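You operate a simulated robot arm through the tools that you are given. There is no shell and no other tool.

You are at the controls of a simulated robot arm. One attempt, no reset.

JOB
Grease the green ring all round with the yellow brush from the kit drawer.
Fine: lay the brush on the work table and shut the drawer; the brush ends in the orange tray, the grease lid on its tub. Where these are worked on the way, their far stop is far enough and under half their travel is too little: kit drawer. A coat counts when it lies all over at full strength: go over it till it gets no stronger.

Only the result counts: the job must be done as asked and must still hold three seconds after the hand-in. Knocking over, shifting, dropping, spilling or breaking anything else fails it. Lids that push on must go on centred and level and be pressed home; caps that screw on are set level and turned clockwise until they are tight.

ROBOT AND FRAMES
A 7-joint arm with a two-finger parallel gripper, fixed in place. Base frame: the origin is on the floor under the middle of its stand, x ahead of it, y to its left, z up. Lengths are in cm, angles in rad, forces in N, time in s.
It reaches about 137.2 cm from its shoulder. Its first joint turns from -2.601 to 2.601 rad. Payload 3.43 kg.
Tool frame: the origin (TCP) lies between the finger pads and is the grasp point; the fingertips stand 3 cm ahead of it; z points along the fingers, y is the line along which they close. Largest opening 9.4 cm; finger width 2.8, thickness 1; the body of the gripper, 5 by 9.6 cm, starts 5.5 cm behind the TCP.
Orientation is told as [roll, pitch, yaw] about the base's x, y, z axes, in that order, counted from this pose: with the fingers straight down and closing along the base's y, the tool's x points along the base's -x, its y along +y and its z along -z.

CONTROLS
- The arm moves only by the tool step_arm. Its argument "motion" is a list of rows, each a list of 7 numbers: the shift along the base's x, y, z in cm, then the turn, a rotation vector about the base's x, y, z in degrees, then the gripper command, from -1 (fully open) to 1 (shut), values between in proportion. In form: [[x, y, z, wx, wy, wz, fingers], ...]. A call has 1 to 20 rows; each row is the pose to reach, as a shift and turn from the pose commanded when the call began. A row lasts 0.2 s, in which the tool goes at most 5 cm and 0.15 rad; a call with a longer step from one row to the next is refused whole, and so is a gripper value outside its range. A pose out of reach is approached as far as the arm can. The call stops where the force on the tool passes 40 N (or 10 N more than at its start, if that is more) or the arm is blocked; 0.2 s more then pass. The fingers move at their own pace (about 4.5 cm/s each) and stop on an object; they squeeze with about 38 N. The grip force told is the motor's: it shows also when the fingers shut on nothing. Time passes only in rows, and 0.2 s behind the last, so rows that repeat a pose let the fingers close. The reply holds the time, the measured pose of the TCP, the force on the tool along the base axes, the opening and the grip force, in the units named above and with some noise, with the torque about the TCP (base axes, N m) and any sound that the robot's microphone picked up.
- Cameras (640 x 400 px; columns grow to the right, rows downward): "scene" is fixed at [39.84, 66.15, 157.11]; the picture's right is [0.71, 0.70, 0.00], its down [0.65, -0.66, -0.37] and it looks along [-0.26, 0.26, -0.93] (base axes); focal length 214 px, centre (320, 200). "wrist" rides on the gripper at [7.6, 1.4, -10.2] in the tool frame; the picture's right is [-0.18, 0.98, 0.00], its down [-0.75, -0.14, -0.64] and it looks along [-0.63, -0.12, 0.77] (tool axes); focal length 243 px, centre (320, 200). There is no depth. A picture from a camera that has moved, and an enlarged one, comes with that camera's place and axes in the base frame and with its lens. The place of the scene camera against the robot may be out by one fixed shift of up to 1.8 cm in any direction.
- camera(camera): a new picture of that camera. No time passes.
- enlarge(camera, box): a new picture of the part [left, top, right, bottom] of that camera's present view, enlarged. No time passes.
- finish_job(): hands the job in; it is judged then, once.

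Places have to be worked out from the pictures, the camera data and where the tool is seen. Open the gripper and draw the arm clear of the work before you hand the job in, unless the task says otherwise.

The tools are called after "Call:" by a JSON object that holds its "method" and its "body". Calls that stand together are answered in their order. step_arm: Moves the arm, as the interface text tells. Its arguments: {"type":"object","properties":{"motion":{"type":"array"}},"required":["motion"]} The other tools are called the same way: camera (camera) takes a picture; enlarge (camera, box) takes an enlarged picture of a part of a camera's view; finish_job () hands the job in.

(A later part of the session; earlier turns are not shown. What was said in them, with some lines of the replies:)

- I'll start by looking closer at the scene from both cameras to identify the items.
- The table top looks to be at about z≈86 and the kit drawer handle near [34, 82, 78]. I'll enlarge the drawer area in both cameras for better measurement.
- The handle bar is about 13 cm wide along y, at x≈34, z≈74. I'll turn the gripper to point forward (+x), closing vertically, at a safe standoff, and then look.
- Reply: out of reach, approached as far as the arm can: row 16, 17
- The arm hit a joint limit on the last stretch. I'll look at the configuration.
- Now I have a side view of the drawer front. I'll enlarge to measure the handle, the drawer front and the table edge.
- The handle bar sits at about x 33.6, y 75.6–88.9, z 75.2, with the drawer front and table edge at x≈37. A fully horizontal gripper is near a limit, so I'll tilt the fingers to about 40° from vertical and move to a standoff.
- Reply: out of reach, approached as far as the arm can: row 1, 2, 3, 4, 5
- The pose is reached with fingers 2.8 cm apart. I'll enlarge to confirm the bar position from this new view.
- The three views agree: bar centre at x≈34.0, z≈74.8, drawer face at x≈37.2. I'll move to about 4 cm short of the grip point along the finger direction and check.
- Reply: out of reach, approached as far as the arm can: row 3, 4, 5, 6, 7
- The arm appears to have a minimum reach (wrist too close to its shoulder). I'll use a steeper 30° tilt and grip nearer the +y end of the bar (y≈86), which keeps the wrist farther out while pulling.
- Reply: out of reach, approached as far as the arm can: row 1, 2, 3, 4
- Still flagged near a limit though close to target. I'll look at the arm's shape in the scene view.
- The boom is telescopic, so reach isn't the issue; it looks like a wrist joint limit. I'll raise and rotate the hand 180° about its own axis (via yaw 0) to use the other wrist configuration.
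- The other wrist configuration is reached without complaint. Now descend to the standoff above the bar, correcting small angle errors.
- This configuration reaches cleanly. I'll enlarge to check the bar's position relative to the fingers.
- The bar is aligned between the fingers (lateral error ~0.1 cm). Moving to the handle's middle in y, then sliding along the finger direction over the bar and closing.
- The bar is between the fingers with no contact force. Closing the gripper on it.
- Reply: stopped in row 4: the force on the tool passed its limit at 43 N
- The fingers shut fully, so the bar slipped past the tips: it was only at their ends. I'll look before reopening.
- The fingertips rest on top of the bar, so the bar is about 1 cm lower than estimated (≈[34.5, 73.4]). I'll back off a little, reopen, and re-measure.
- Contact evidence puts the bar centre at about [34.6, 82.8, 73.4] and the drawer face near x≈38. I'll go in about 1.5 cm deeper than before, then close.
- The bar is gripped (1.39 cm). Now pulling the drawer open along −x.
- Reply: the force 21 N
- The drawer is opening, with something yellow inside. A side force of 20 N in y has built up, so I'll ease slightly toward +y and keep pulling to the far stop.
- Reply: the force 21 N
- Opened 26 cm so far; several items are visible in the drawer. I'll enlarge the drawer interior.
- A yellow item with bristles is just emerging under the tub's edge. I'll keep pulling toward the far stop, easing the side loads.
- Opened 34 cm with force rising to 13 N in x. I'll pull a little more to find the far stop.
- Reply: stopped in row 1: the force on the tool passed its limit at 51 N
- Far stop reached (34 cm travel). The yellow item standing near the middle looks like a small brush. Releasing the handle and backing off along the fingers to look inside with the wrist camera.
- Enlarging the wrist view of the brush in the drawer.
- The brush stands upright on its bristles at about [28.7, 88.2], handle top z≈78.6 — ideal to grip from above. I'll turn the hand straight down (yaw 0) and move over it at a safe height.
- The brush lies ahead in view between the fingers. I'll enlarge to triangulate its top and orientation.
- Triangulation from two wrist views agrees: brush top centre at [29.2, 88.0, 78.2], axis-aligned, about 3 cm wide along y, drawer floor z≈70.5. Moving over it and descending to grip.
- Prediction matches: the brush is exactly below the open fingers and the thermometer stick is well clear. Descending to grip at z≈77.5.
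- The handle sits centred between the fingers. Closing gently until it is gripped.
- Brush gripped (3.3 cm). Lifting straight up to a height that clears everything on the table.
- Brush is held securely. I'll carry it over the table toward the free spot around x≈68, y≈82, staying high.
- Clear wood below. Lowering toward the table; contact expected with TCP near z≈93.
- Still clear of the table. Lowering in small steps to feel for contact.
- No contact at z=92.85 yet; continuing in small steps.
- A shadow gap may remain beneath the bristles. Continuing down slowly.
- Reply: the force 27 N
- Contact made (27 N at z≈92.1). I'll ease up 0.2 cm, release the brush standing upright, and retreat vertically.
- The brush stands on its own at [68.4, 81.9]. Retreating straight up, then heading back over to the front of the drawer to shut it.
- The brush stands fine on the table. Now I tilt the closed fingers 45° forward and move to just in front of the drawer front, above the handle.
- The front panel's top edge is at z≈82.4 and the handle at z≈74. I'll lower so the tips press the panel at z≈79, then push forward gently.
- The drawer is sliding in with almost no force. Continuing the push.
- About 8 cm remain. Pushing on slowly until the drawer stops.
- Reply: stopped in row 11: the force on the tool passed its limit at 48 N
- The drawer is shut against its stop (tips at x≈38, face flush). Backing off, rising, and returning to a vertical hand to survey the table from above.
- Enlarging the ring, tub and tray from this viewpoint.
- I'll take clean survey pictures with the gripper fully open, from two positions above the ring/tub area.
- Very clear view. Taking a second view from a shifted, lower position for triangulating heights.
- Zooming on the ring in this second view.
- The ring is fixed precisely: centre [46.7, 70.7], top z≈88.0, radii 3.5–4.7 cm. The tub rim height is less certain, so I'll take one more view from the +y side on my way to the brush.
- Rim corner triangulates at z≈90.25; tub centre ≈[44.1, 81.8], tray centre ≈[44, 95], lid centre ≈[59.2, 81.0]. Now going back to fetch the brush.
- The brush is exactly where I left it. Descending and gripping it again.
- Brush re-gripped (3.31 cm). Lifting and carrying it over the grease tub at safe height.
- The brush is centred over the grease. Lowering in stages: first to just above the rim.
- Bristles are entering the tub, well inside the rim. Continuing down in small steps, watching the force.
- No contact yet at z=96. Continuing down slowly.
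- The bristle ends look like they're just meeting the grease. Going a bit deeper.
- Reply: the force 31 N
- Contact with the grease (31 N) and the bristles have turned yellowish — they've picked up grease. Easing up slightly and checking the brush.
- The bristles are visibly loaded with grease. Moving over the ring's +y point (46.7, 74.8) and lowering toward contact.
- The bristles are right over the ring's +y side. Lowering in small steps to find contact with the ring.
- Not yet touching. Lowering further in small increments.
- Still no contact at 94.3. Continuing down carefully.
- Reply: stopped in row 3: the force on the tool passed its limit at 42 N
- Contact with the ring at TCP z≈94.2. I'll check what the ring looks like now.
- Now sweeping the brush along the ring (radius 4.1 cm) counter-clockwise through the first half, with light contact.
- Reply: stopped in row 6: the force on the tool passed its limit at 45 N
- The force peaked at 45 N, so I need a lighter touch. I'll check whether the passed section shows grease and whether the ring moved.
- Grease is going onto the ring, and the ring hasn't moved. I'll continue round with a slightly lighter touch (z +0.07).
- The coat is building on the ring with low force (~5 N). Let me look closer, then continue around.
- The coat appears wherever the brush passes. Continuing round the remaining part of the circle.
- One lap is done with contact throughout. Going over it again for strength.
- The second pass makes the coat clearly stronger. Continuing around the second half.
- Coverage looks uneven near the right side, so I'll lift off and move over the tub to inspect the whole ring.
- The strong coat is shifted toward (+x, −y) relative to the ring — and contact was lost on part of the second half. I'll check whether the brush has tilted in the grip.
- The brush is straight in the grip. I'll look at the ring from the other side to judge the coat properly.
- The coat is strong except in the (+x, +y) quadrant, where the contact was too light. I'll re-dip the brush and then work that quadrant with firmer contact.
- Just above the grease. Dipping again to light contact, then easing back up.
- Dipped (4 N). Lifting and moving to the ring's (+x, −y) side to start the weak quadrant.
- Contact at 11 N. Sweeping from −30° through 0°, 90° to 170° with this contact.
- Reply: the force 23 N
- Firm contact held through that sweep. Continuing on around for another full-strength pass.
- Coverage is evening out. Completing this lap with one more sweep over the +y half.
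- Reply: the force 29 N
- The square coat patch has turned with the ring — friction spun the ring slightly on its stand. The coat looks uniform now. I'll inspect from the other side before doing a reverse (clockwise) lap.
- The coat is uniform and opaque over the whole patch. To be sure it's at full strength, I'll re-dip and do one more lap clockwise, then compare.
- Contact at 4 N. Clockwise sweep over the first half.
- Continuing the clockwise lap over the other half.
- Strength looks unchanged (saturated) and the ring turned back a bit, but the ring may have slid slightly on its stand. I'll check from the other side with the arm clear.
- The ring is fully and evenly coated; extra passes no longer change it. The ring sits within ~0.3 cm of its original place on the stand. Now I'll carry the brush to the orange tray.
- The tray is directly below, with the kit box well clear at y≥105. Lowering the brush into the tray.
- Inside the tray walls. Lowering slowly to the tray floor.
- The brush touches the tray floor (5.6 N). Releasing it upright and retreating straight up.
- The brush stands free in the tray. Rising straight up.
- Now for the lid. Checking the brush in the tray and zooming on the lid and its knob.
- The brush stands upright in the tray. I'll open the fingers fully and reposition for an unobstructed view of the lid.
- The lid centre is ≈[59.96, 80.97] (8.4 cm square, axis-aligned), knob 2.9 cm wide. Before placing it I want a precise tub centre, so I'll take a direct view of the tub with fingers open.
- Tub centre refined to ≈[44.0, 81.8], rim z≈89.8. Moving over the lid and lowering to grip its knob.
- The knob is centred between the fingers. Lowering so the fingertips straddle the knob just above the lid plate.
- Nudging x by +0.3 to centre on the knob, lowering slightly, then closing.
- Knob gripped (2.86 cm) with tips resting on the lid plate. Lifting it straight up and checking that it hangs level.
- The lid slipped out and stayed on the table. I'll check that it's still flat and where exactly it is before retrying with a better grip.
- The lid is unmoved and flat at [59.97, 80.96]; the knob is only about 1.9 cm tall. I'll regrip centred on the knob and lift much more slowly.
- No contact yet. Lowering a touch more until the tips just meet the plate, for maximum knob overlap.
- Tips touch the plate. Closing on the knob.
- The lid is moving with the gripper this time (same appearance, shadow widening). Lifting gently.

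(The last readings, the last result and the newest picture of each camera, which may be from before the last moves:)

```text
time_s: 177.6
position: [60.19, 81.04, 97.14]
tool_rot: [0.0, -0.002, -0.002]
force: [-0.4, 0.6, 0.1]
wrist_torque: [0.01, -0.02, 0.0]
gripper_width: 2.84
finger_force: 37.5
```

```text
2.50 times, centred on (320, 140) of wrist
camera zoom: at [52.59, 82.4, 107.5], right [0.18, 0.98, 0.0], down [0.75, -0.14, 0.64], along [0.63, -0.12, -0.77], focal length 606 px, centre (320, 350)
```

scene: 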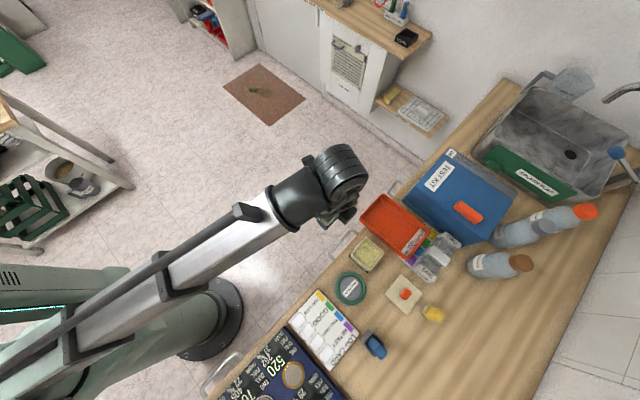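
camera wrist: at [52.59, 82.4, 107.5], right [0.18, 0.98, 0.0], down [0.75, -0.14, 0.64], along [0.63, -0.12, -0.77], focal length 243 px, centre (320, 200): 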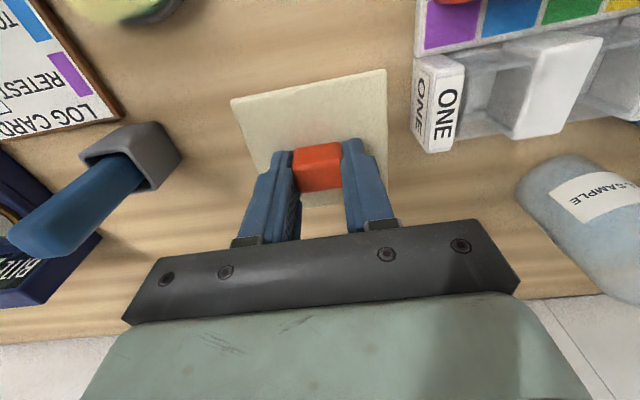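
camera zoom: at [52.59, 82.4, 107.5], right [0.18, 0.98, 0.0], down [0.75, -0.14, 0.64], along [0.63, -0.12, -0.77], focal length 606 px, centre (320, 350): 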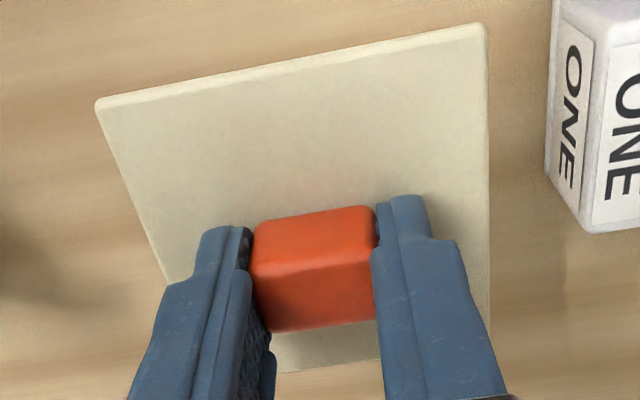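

The lid is held level. Carrying it smoothly to above the tub (TCP target [44.2, 81.85]).

Call:
{"method": "step_arm", "body": {"motion": [[-0.3, 0, 0.2, 0, 0, 0, 1], [-0.9, 0.05, 0.3, 0, 0, 0, 1], [-1.8, 0.1, 0.3, 0, 0, 0, 1], [-2.8, 0.15, 0.3, 0, 0, 0, 1], [-3.8, 0.2, 0.3, 0, 0, 0, 1], [-4.8, 0.25, 0.3, 0, 0, 0, 1], [-5.8, 0.3, 0.3, 0, 0, 0, 1], [-6.8, 0.35, 0.3, 0, 0, 0, 1], [-7.8, 0.4, 0.3, 0, 0, 0, 1], [-8.8, 0.45, 0.3, 0, 0, 0, 1], [-9.8, 0.5, 0.3, 0, 0, 0, 1], [-10.8, 0.55, 0.3, 0, 0, 0, 1], [-11.8, 0.6, 0.3, 0, 0, 0, 1], [-12.8, 0.65, 0.3, 0, 0, 0, 1], [-13.8, 0.7, 0.3, 0, 0, 0, 1], [-14.7, 0.75, 0.3, 0, 0, 0, 1], [-15.4, 0.8, 0.3, 0, 0, 0, 1], [-15.8, 0.81, 0.3, 0, 0, 0, 1], [-15.99, 0.81, 0.3, 0, 0, 0, 1], [-15.99, 0.81, 0.3, 0, 0, 0, 1]]}}

Call:
{"method": "camera", "body": {"camera": "wrist"}}

Call:
{"method": "enlarge", "body": {"camera": "wrist", "box": [210, 30, 430, 210]}}

```text
time_s: 181.8
position: [44.26, 81.82, 97.53]
tool_rot: [0.0, -0.001, 0.0]
force: [-0.1, 0.3, -0.2]
wrist_torque: [0.02, 0.01, 0.01]
gripper_width: 2.85
finger_force: 38.0
```

```text
taken
camera wrist: at [36.56, 83.15, 107.8], right [0.18, 0.98, 0.0], down [0.75, -0.14, 0.64], along [0.63, -0.12, -0.77], focal length 243 px, centre (320, 200)
```

wrist: 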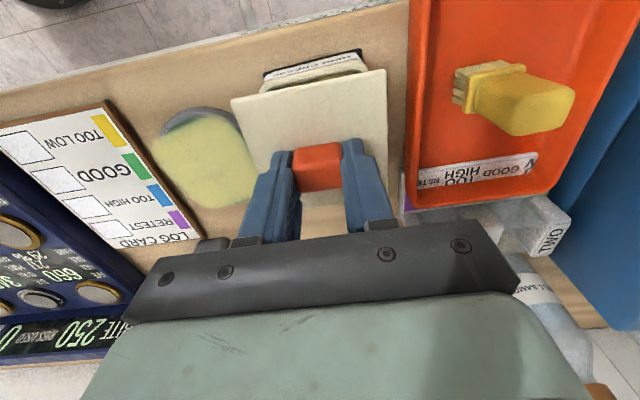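

```text
2.22 times, centred on (320, 120) of wrist
camera zoom: at [36.56, 83.15, 107.8], right [0.18, 0.98, 0.0], down [0.75, -0.14, 0.64], along [0.63, -0.12, -0.77], focal length 539 px, centre (320, 378)
```

zoom: 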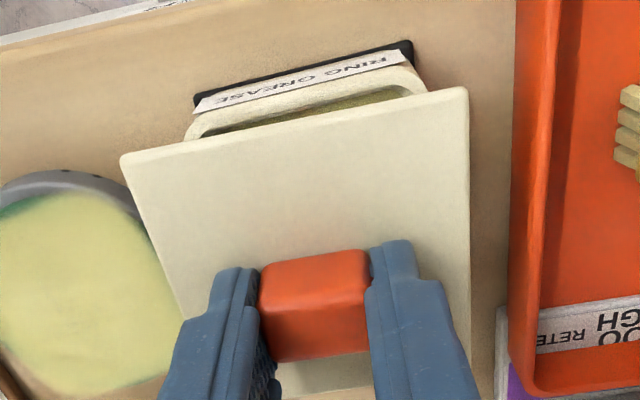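

Lid and tub line up within ~0.1 cm (lid centre ≈[43.97, 81.75] vs tub [44.05, 81.79]). Nudging slightly and lowering.

Call:
{"method": "step_arm", "body": {"motion": [[0.05, 0.03, -0.3, 0, 0, 0, 1], [0.08, 0.04, -0.7, 0, 0, 0, 1], [0.08, 0.04, -1.2, 0, 0, 0, 1], [0.08, 0.04, -1.7, 0, 0, 0, 1], [0.08, 0.04, -2.2, 0, 0, 0, 1], [0.08, 0.04, -2.6, 0, 0, 0, 1], [0.08, 0.04, -2.9, 0, 0, 0, 1], [0.08, 0.04, -2.9, 0, 0, 0, 1]]}}

Call:
{"method": "enlarge", "body": {"camera": "wrist", "box": [210, 30, 430, 210]}}

```text
time_s: 183.6
position: [44.31, 81.78, 94.55]
tool_rot: [-0.001, 0.0, -0.001]
force: [0.2, 0.2, -0.1]
wrist_torque: [0.03, 0.0, -0.05]
gripper_width: 2.86
finger_force: 38.5
```

```text
2.22 times, centred on (320, 120) of wrist
camera zoom: at [36.62, 83.24, 104.89], right [0.18, 0.98, 0.0], down [0.75, -0.14, 0.64], along [0.63, -0.12, -0.77], focal length 539 px, centre (320, 378)
```

zoom: 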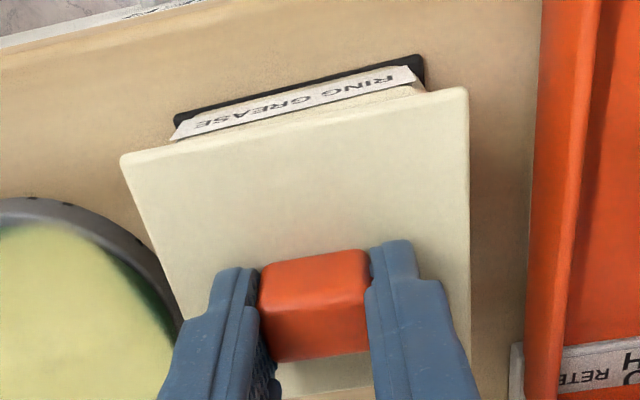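

Just above the rim and centred. Lowering in fine steps until contact.

Call:
{"method": "step_arm", "body": {"motion": [[0, 0, -0.15, 0, 0, 0, 1], [0, 0, -0.3, 0, 0, 0, 1], [0, 0, -0.45, 0, 0, 0, 1], [0, 0, -0.45, 0, 0, 0, 1]]}}

```text
time_s: 184.6
position: [44.29, 81.73, 93.97]
tool_rot: [0.0, -0.002, 0.0]
force: [0.7, -0.1, 0.0]
wrist_torque: [0.02, -0.01, 0.04]
gripper_width: 2.84
finger_force: 37.8
```

Call:
{"method": "step_arm", "body": {"motion": [[0, 0, -0.12, 0, 0, 0, 1], [0, 0, -0.24, 0, 0, 0, 1], [0, 0, -0.36, 0, 0, 0, 1], [0, 0, -0.36, 0, 0, 0, 1]]}}

Call:
{"method": "enlarge", "body": {"camera": "wrist", "box": [210, 30, 430, 210]}}

```text
time_s: 185.6
position: [44.41, 81.62, 93.68]
tool_rot: [0.0, 0.0, 0.0]
force: [0.2, -0.5, 0.2]
wrist_torque: [0.0, -0.01, -0.02]
gripper_width: 2.83
finger_force: 37.3
```

```text
2.22 times, centred on (320, 120) of wrist
camera zoom: at [36.63, 83.21, 104.13], right [0.18, 0.98, 0.0], down [0.75, -0.14, 0.64], along [0.63, -0.12, -0.77], focal length 539 px, centre (320, 378)
```

zoom: 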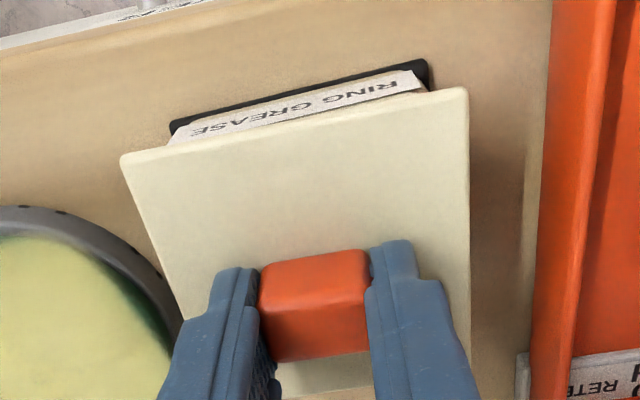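

No contact yet; the view shows the lid still centred. Continuing down in fine steps.

Call:
{"method": "step_arm", "body": {"motion": [[0, 0, -0.12, 0, 0, 0, 1], [0, 0, -0.24, 0, 0, 0, 1], [0, 0, -0.36, 0, 0, 0, 1], [0, 0, -0.36, 0, 0, 0, 1]]}}

Call:
{"method": "enlarge", "body": {"camera": "wrist", "box": [210, 30, 430, 210]}}

```text
time_s: 186.6
position: [44.37, 81.81, 93.41]
tool_rot: [0.003, -0.005, -0.001]
force: [6.3, 6.4, 25.1]
wrist_torque: [-0.03, 0.15, 0.03]
gripper_width: 2.84
finger_force: 37.7
heard: snap
```

```text
2.22 times, centred on (320, 120) of wrist
camera zoom: at [36.61, 83.25, 103.91], right [0.18, 0.98, 0.0], down [0.75, -0.14, 0.64], along [0.63, -0.12, -0.77], focal length 539 px, centre (320, 378)
```

zoom: 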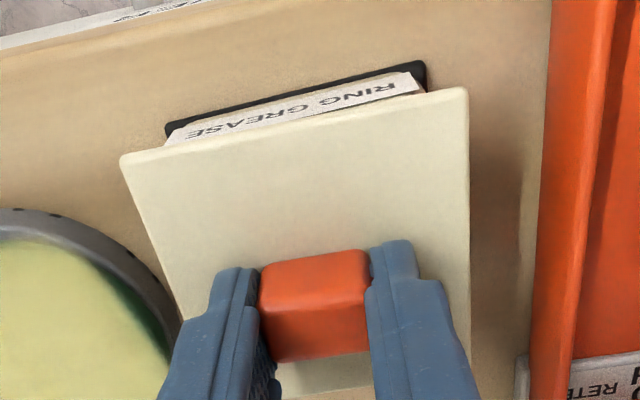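

A "snap" was heard — the lid has seated. I'll press just slightly more to be sure it is fully home.

Call:
{"method": "step_arm", "body": {"motion": [[0, 0, -0.06, 0, 0, 0, 1], [0, 0, -0.1, 0, 0, 0, 1], [0, 0, -0.1, 0, 0, 0, 1]]}}

```text
time_s: 187.1
position: [44.37, 81.89, 93.52]
tool_rot: [0.004, -0.003, 0.001]
force: [-1.5, -2.7, 8.2]
wrist_torque: [-0.22, 0.3, 0.02]
gripper_width: 2.87
finger_force: 37.8
stopped in row 2: the force on the tool passed its limit at 41 N (the readings are from after the stop); the commanded pose is now the measured one
```

It resists firmly at 41 N, so it is home. Releasing the knob and rising straight up.

Call:
{"method": "step_arm", "body": {"motion": [[0, 0, 0, 0, 0, 0, 0.3], [0, 0, 0, 0, 0, 0, 0.1], [0, 0, 0, 0, 0, 0, -0.1], [0, 0, 0, 0, 0, 0, -0.1], [0, 0, 0.5, 0, 0, 0, -0.1], [0, 0, 2, 0, 0, 0, -0.1], [0, 0, 5, 0, 0, 0, -0.1], [0, 0, 9, 0, 0, 0, -0.1], [0, 0, 13, 0, 0, 0, -0.3], [-3, 0, 14, 0, 0, 0, -1], [-6, 0, 14, 0, 0, 0, -1], [-8, 0, 14, 0, 0, 0, -1], [-8, 0, 14, 0, 0, 0, -1]]}}

Call:
{"method": "camera", "body": {"camera": "wrist"}}

Call:
{"method": "camera", "body": {"camera": "scene"}}

```text
time_s: 189.9
position: [36.32, 81.99, 107.23]
tool_rot: [0.003, -0.003, -0.001]
force: [0.1, 0.9, 0.3]
wrist_torque: [-0.03, -0.01, 0.03]
gripper_width: 9.4
finger_force: 0.0
```

```text
taken
camera wrist: at [28.55, 83.38, 117.69], right [0.18, 0.98, 0.0], down [0.75, -0.14, 0.64], along [0.63, -0.12, -0.77], focal length 243 px, centre (320, 200)
```

wrist: 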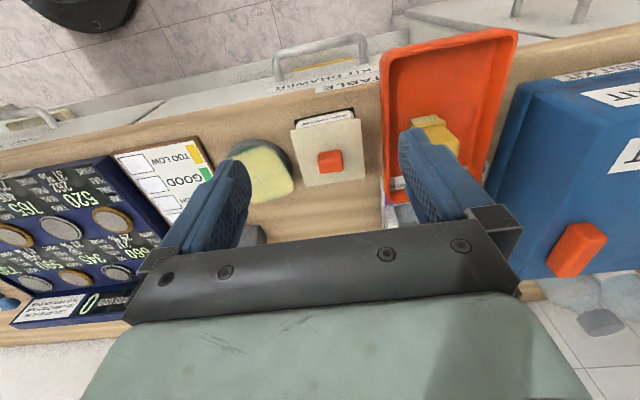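

```text
taken
```

scene: 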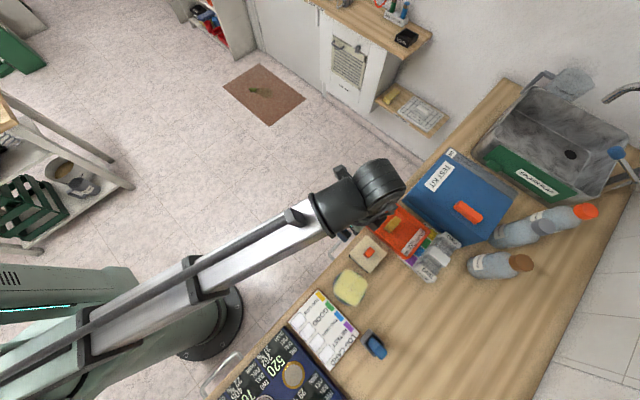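

The lid sits on the tub. Backing the arm away toward its starting position for a final check of everything.

Call:
{"method": "step_arm", "body": {"motion": [[-4, 0, 1, 0, 0, 0, -1], [-8, -0.5, 3, 0, 0, 0, -1], [-12, -1, 5, 0, 0, 0, -1], [-16, -2, 8, 0, 0, 0, -1], [-20, -3, 10, 0, 0, 0, -1], [-20, -3, 10, 0, 0, 0, -1]]}}

Call:
{"method": "camera", "body": {"camera": "wrist"}}

Call:
{"method": "enlarge", "body": {"camera": "wrist", "box": [230, 90, 470, 250]}}

Call:
{"method": "enlarge", "body": {"camera": "scene", "box": [320, 180, 440, 320]}}

Call:
{"method": "enlarge", "body": {"camera": "scene", "box": [325, 260, 375, 310]}}

```text
refused: row 4 steps farther than a row can; nothing moved
```

```text
taken
camera wrist: at [28.55, 83.38, 117.69], right [0.18, 0.98, 0.0], down [0.75, -0.14, 0.64], along [0.63, -0.12, -0.77], focal length 243 px, centre (320, 200)
```

wrist: 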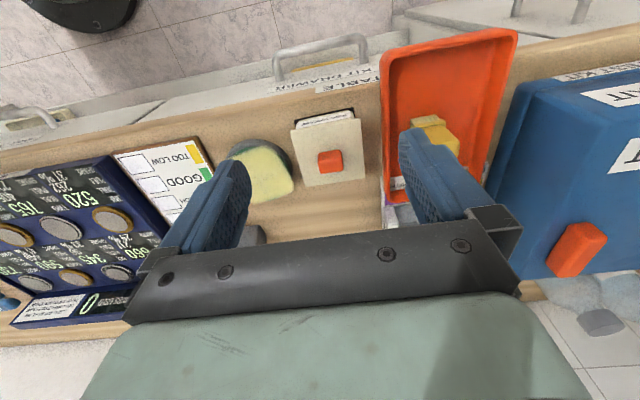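

```text
2.50 times, centred on (350, 170) of wrist
camera zoom: at [28.55, 83.38, 117.69], right [0.18, 0.98, 0.0], down [0.75, -0.14, 0.64], along [0.63, -0.12, -0.77], focal length 606 px, centre (245, 275)
```

zoom: 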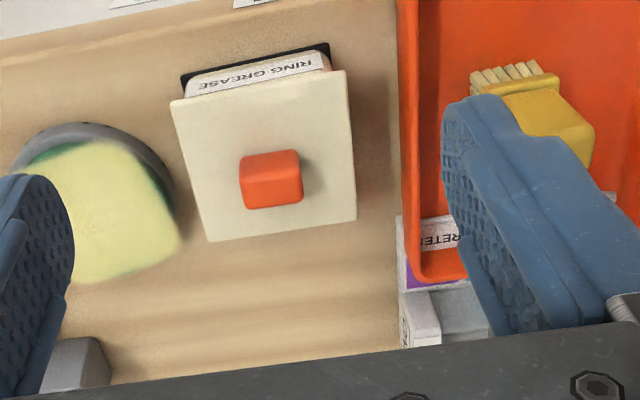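

```text
2.86 times, centred on (380, 250) of scene
camera zoom: at [39.84, 66.15, 157.11], right [0.71, 0.7, 0.0], down [0.65, -0.66, -0.37], along [-0.26, 0.26, -0.93], focal length 613 px, centre (149, 57)
```

zoom: 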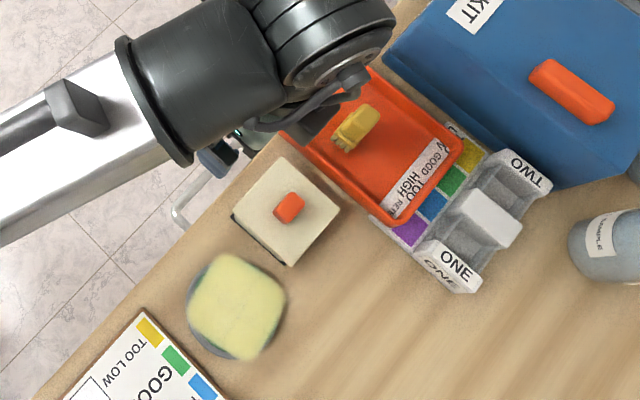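

```text
8.00 times, centred on (350, 285) of scene
camera zoom: at [39.84, 66.15, 157.11], right [0.71, 0.7, 0.0], down [0.65, -0.66, -0.37], along [-0.26, 0.26, -0.93], focal length 1716 px, centre (80, -480)
```

zoom: 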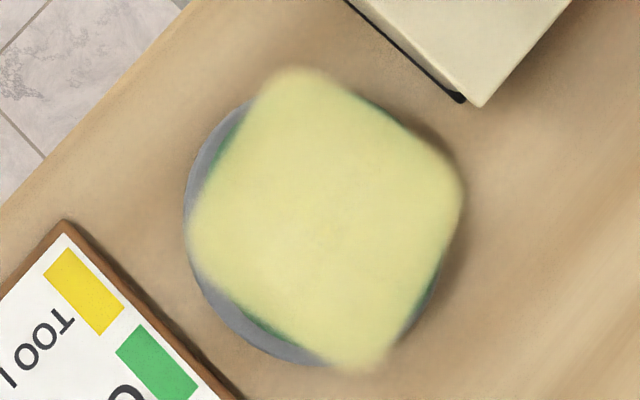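

The coat, lid and brush all look right. Retreating with smaller steps, then a final check on the drawer.

Call:
{"method": "step_arm", "body": {"motion": [[-3.5, 0, 1, 0, 0, 0, -1], [-7, -0.5, 2.5, 0, 0, 0, -1], [-10.5, -1, 4, 0, 0, 0, -1], [-14, -1.5, 6, 0, 0, 0, -1], [-17.5, -2, 8, 0, 0, 0, -1], [-20, -3, 10, 0, 0, 0, -1], [-20, -3, 10, 0, 0, 0, -1]]}}

Call:
{"method": "camera", "body": {"camera": "wrist"}}

Call:
{"method": "camera", "body": {"camera": "scene"}}

Call:
{"method": "enlarge", "body": {"camera": "wrist", "box": [240, 90, 480, 260]}}

Call:
{"method": "enlarge", "body": {"camera": "scene", "box": [310, 170, 440, 310]}}

```text
time_s: 191.5
position: [16.22, 78.8, 117.62]
tool_rot: [0.003, -0.004, -0.001]
force: [-0.1, -0.3, -0.6]
wrist_torque: [0.02, -0.01, 0.01]
gripper_width: 9.39
finger_force: 0.1
```

```text
taken
camera wrist: at [8.52, 80.21, 128.02], right [0.18, 0.98, 0.0], down [0.75, -0.14, 0.64], along [0.63, -0.12, -0.77], focal length 243 px, centre (320, 200)
```

wrist: 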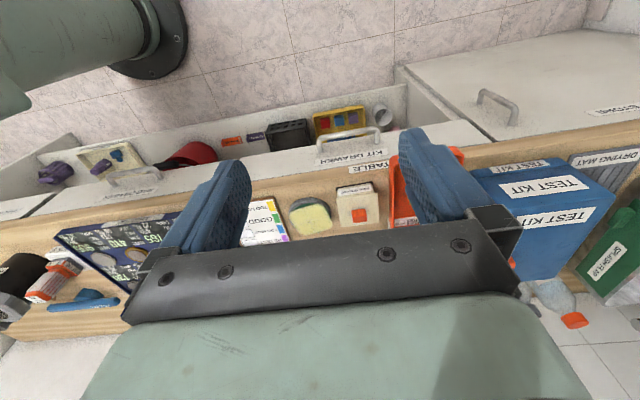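

```text
taken
```

scene: 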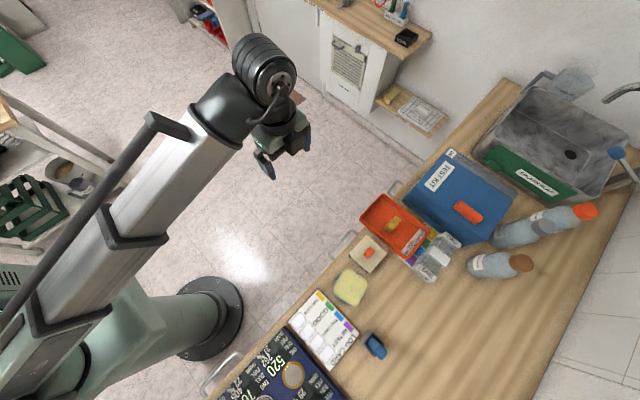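

```text
2.35 times, centred on (360, 175) of wrist
camera zoom: at [8.52, 80.21, 128.02], right [0.18, 0.98, 0.0], down [0.75, -0.14, 0.64], along [0.63, -0.12, -0.77], focal length 571 px, centre (226, 259)
```

zoom: 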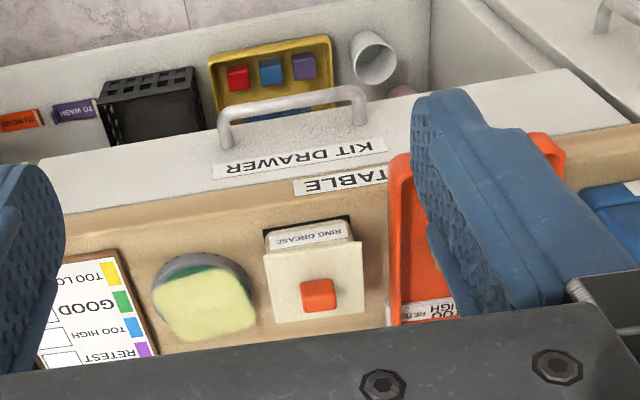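

```text
2.86 times, centred on (375, 240) of scene
camera zoom: at [39.84, 66.15, 157.11], right [0.71, 0.7, 0.0], down [0.65, -0.66, -0.37], along [-0.26, 0.26, -0.93], focal length 613 px, centre (163, 86)
```

zoom: 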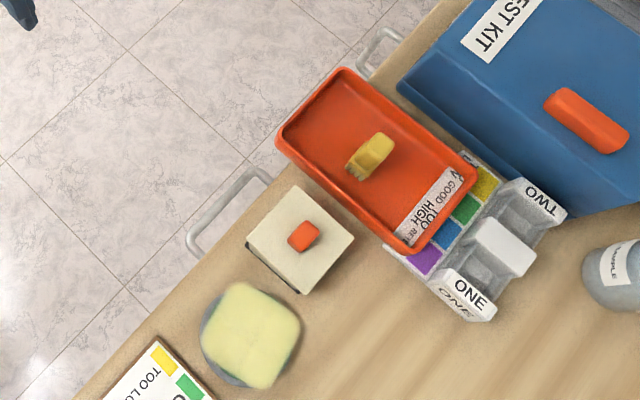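

Everything is in place: drawer shut, lid seated, brush in tray. One last close look at the coat's uniformity before handing in.

Call:
{"method": "enlarge", "body": {"camera": "scene", "box": [330, 266, 370, 310]}}

Call:
{"method": "enlarge", "body": {"camera": "wrist", "box": [280, 180, 400, 250]}}

Call:
{"method": "enlarge", "body": {"camera": "scene", "box": [350, 230, 390, 275]}}

```text
9.09 times, centred on (350, 288) of scene
camera zoom: at [39.84, 66.15, 157.11], right [0.71, 0.7, 0.0], down [0.65, -0.66, -0.37], along [-0.26, 0.26, -0.93], focal length 1950 px, centre (47, -600)
```

zoom: 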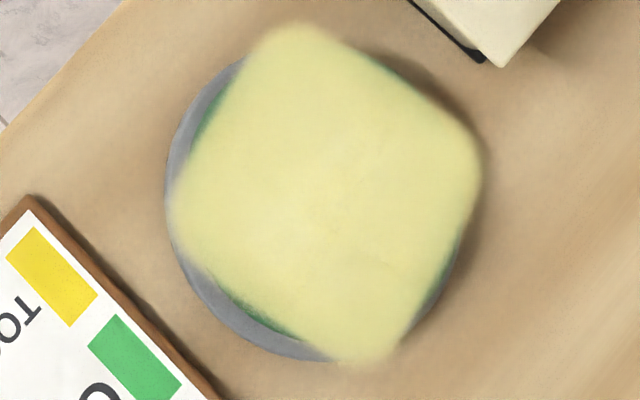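

```text
5.33 times, centred on (340, 215) of wrist
camera zoom: at [8.52, 80.21, 128.02], right [0.18, 0.98, 0.0], down [0.75, -0.14, 0.64], along [0.63, -0.12, -0.77], focal length 1294 px, centre (213, 120)
```

zoom: 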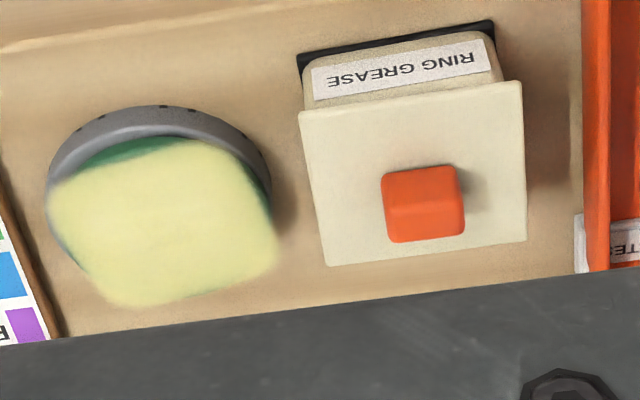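

```text
8.89 times, centred on (370, 252) of scene
camera zoom: at [39.84, 66.15, 157.11], right [0.71, 0.7, 0.0], down [0.65, -0.66, -0.37], along [-0.26, 0.26, -0.93], focal length 1906 px, centre (-124, -267)
```

zoom: 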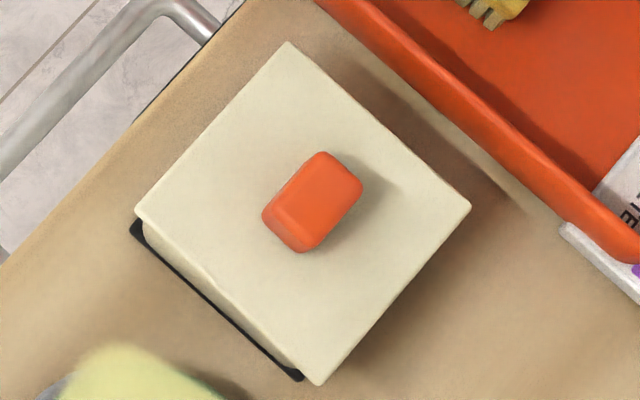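

The coat is even and opaque over its whole extent, and it stopped getting stronger between the last two laps. The lid is level, centred and snapped home. The brush stands in the orange tray, the drawer is shut, and the gripper is open and clear. Handing in.

Call:
{"method": "finish_job", "body": {}}

```text
The job is handed in.
```

I greased the green ring all round with the yellow brush from the kit drawer, and the job is handed in. No result has come back.

- **Ring:** I dipped the brush three times and made five laps. The coat looks even and opaque, and the last lap made it no stronger. Four thin slivers of green still show at the ring's outer edge. More brushing didn't change them, so I took them to be beyond where the coat is drawn, but I couldn't confirm that.
- **Ring position:** friction turned the ring a little and slid it about 0.4 cm on its stand. It is still lying flat on the stand, and the stand itself has not moved.
- **Brush:** it stands upright in the orange tray.
- **Drawer:** I opened it to its far stop (about 34 cm), then pushed it shut against its stop.
- **Lid:** it is on the tub, level and centred. I heard it snap home, and it held firm when I pressed again at about 41 N. On my first try it slipped from the fingers but stayed flat on the table where it was.

The arm is back near its starting position with the gripper open.
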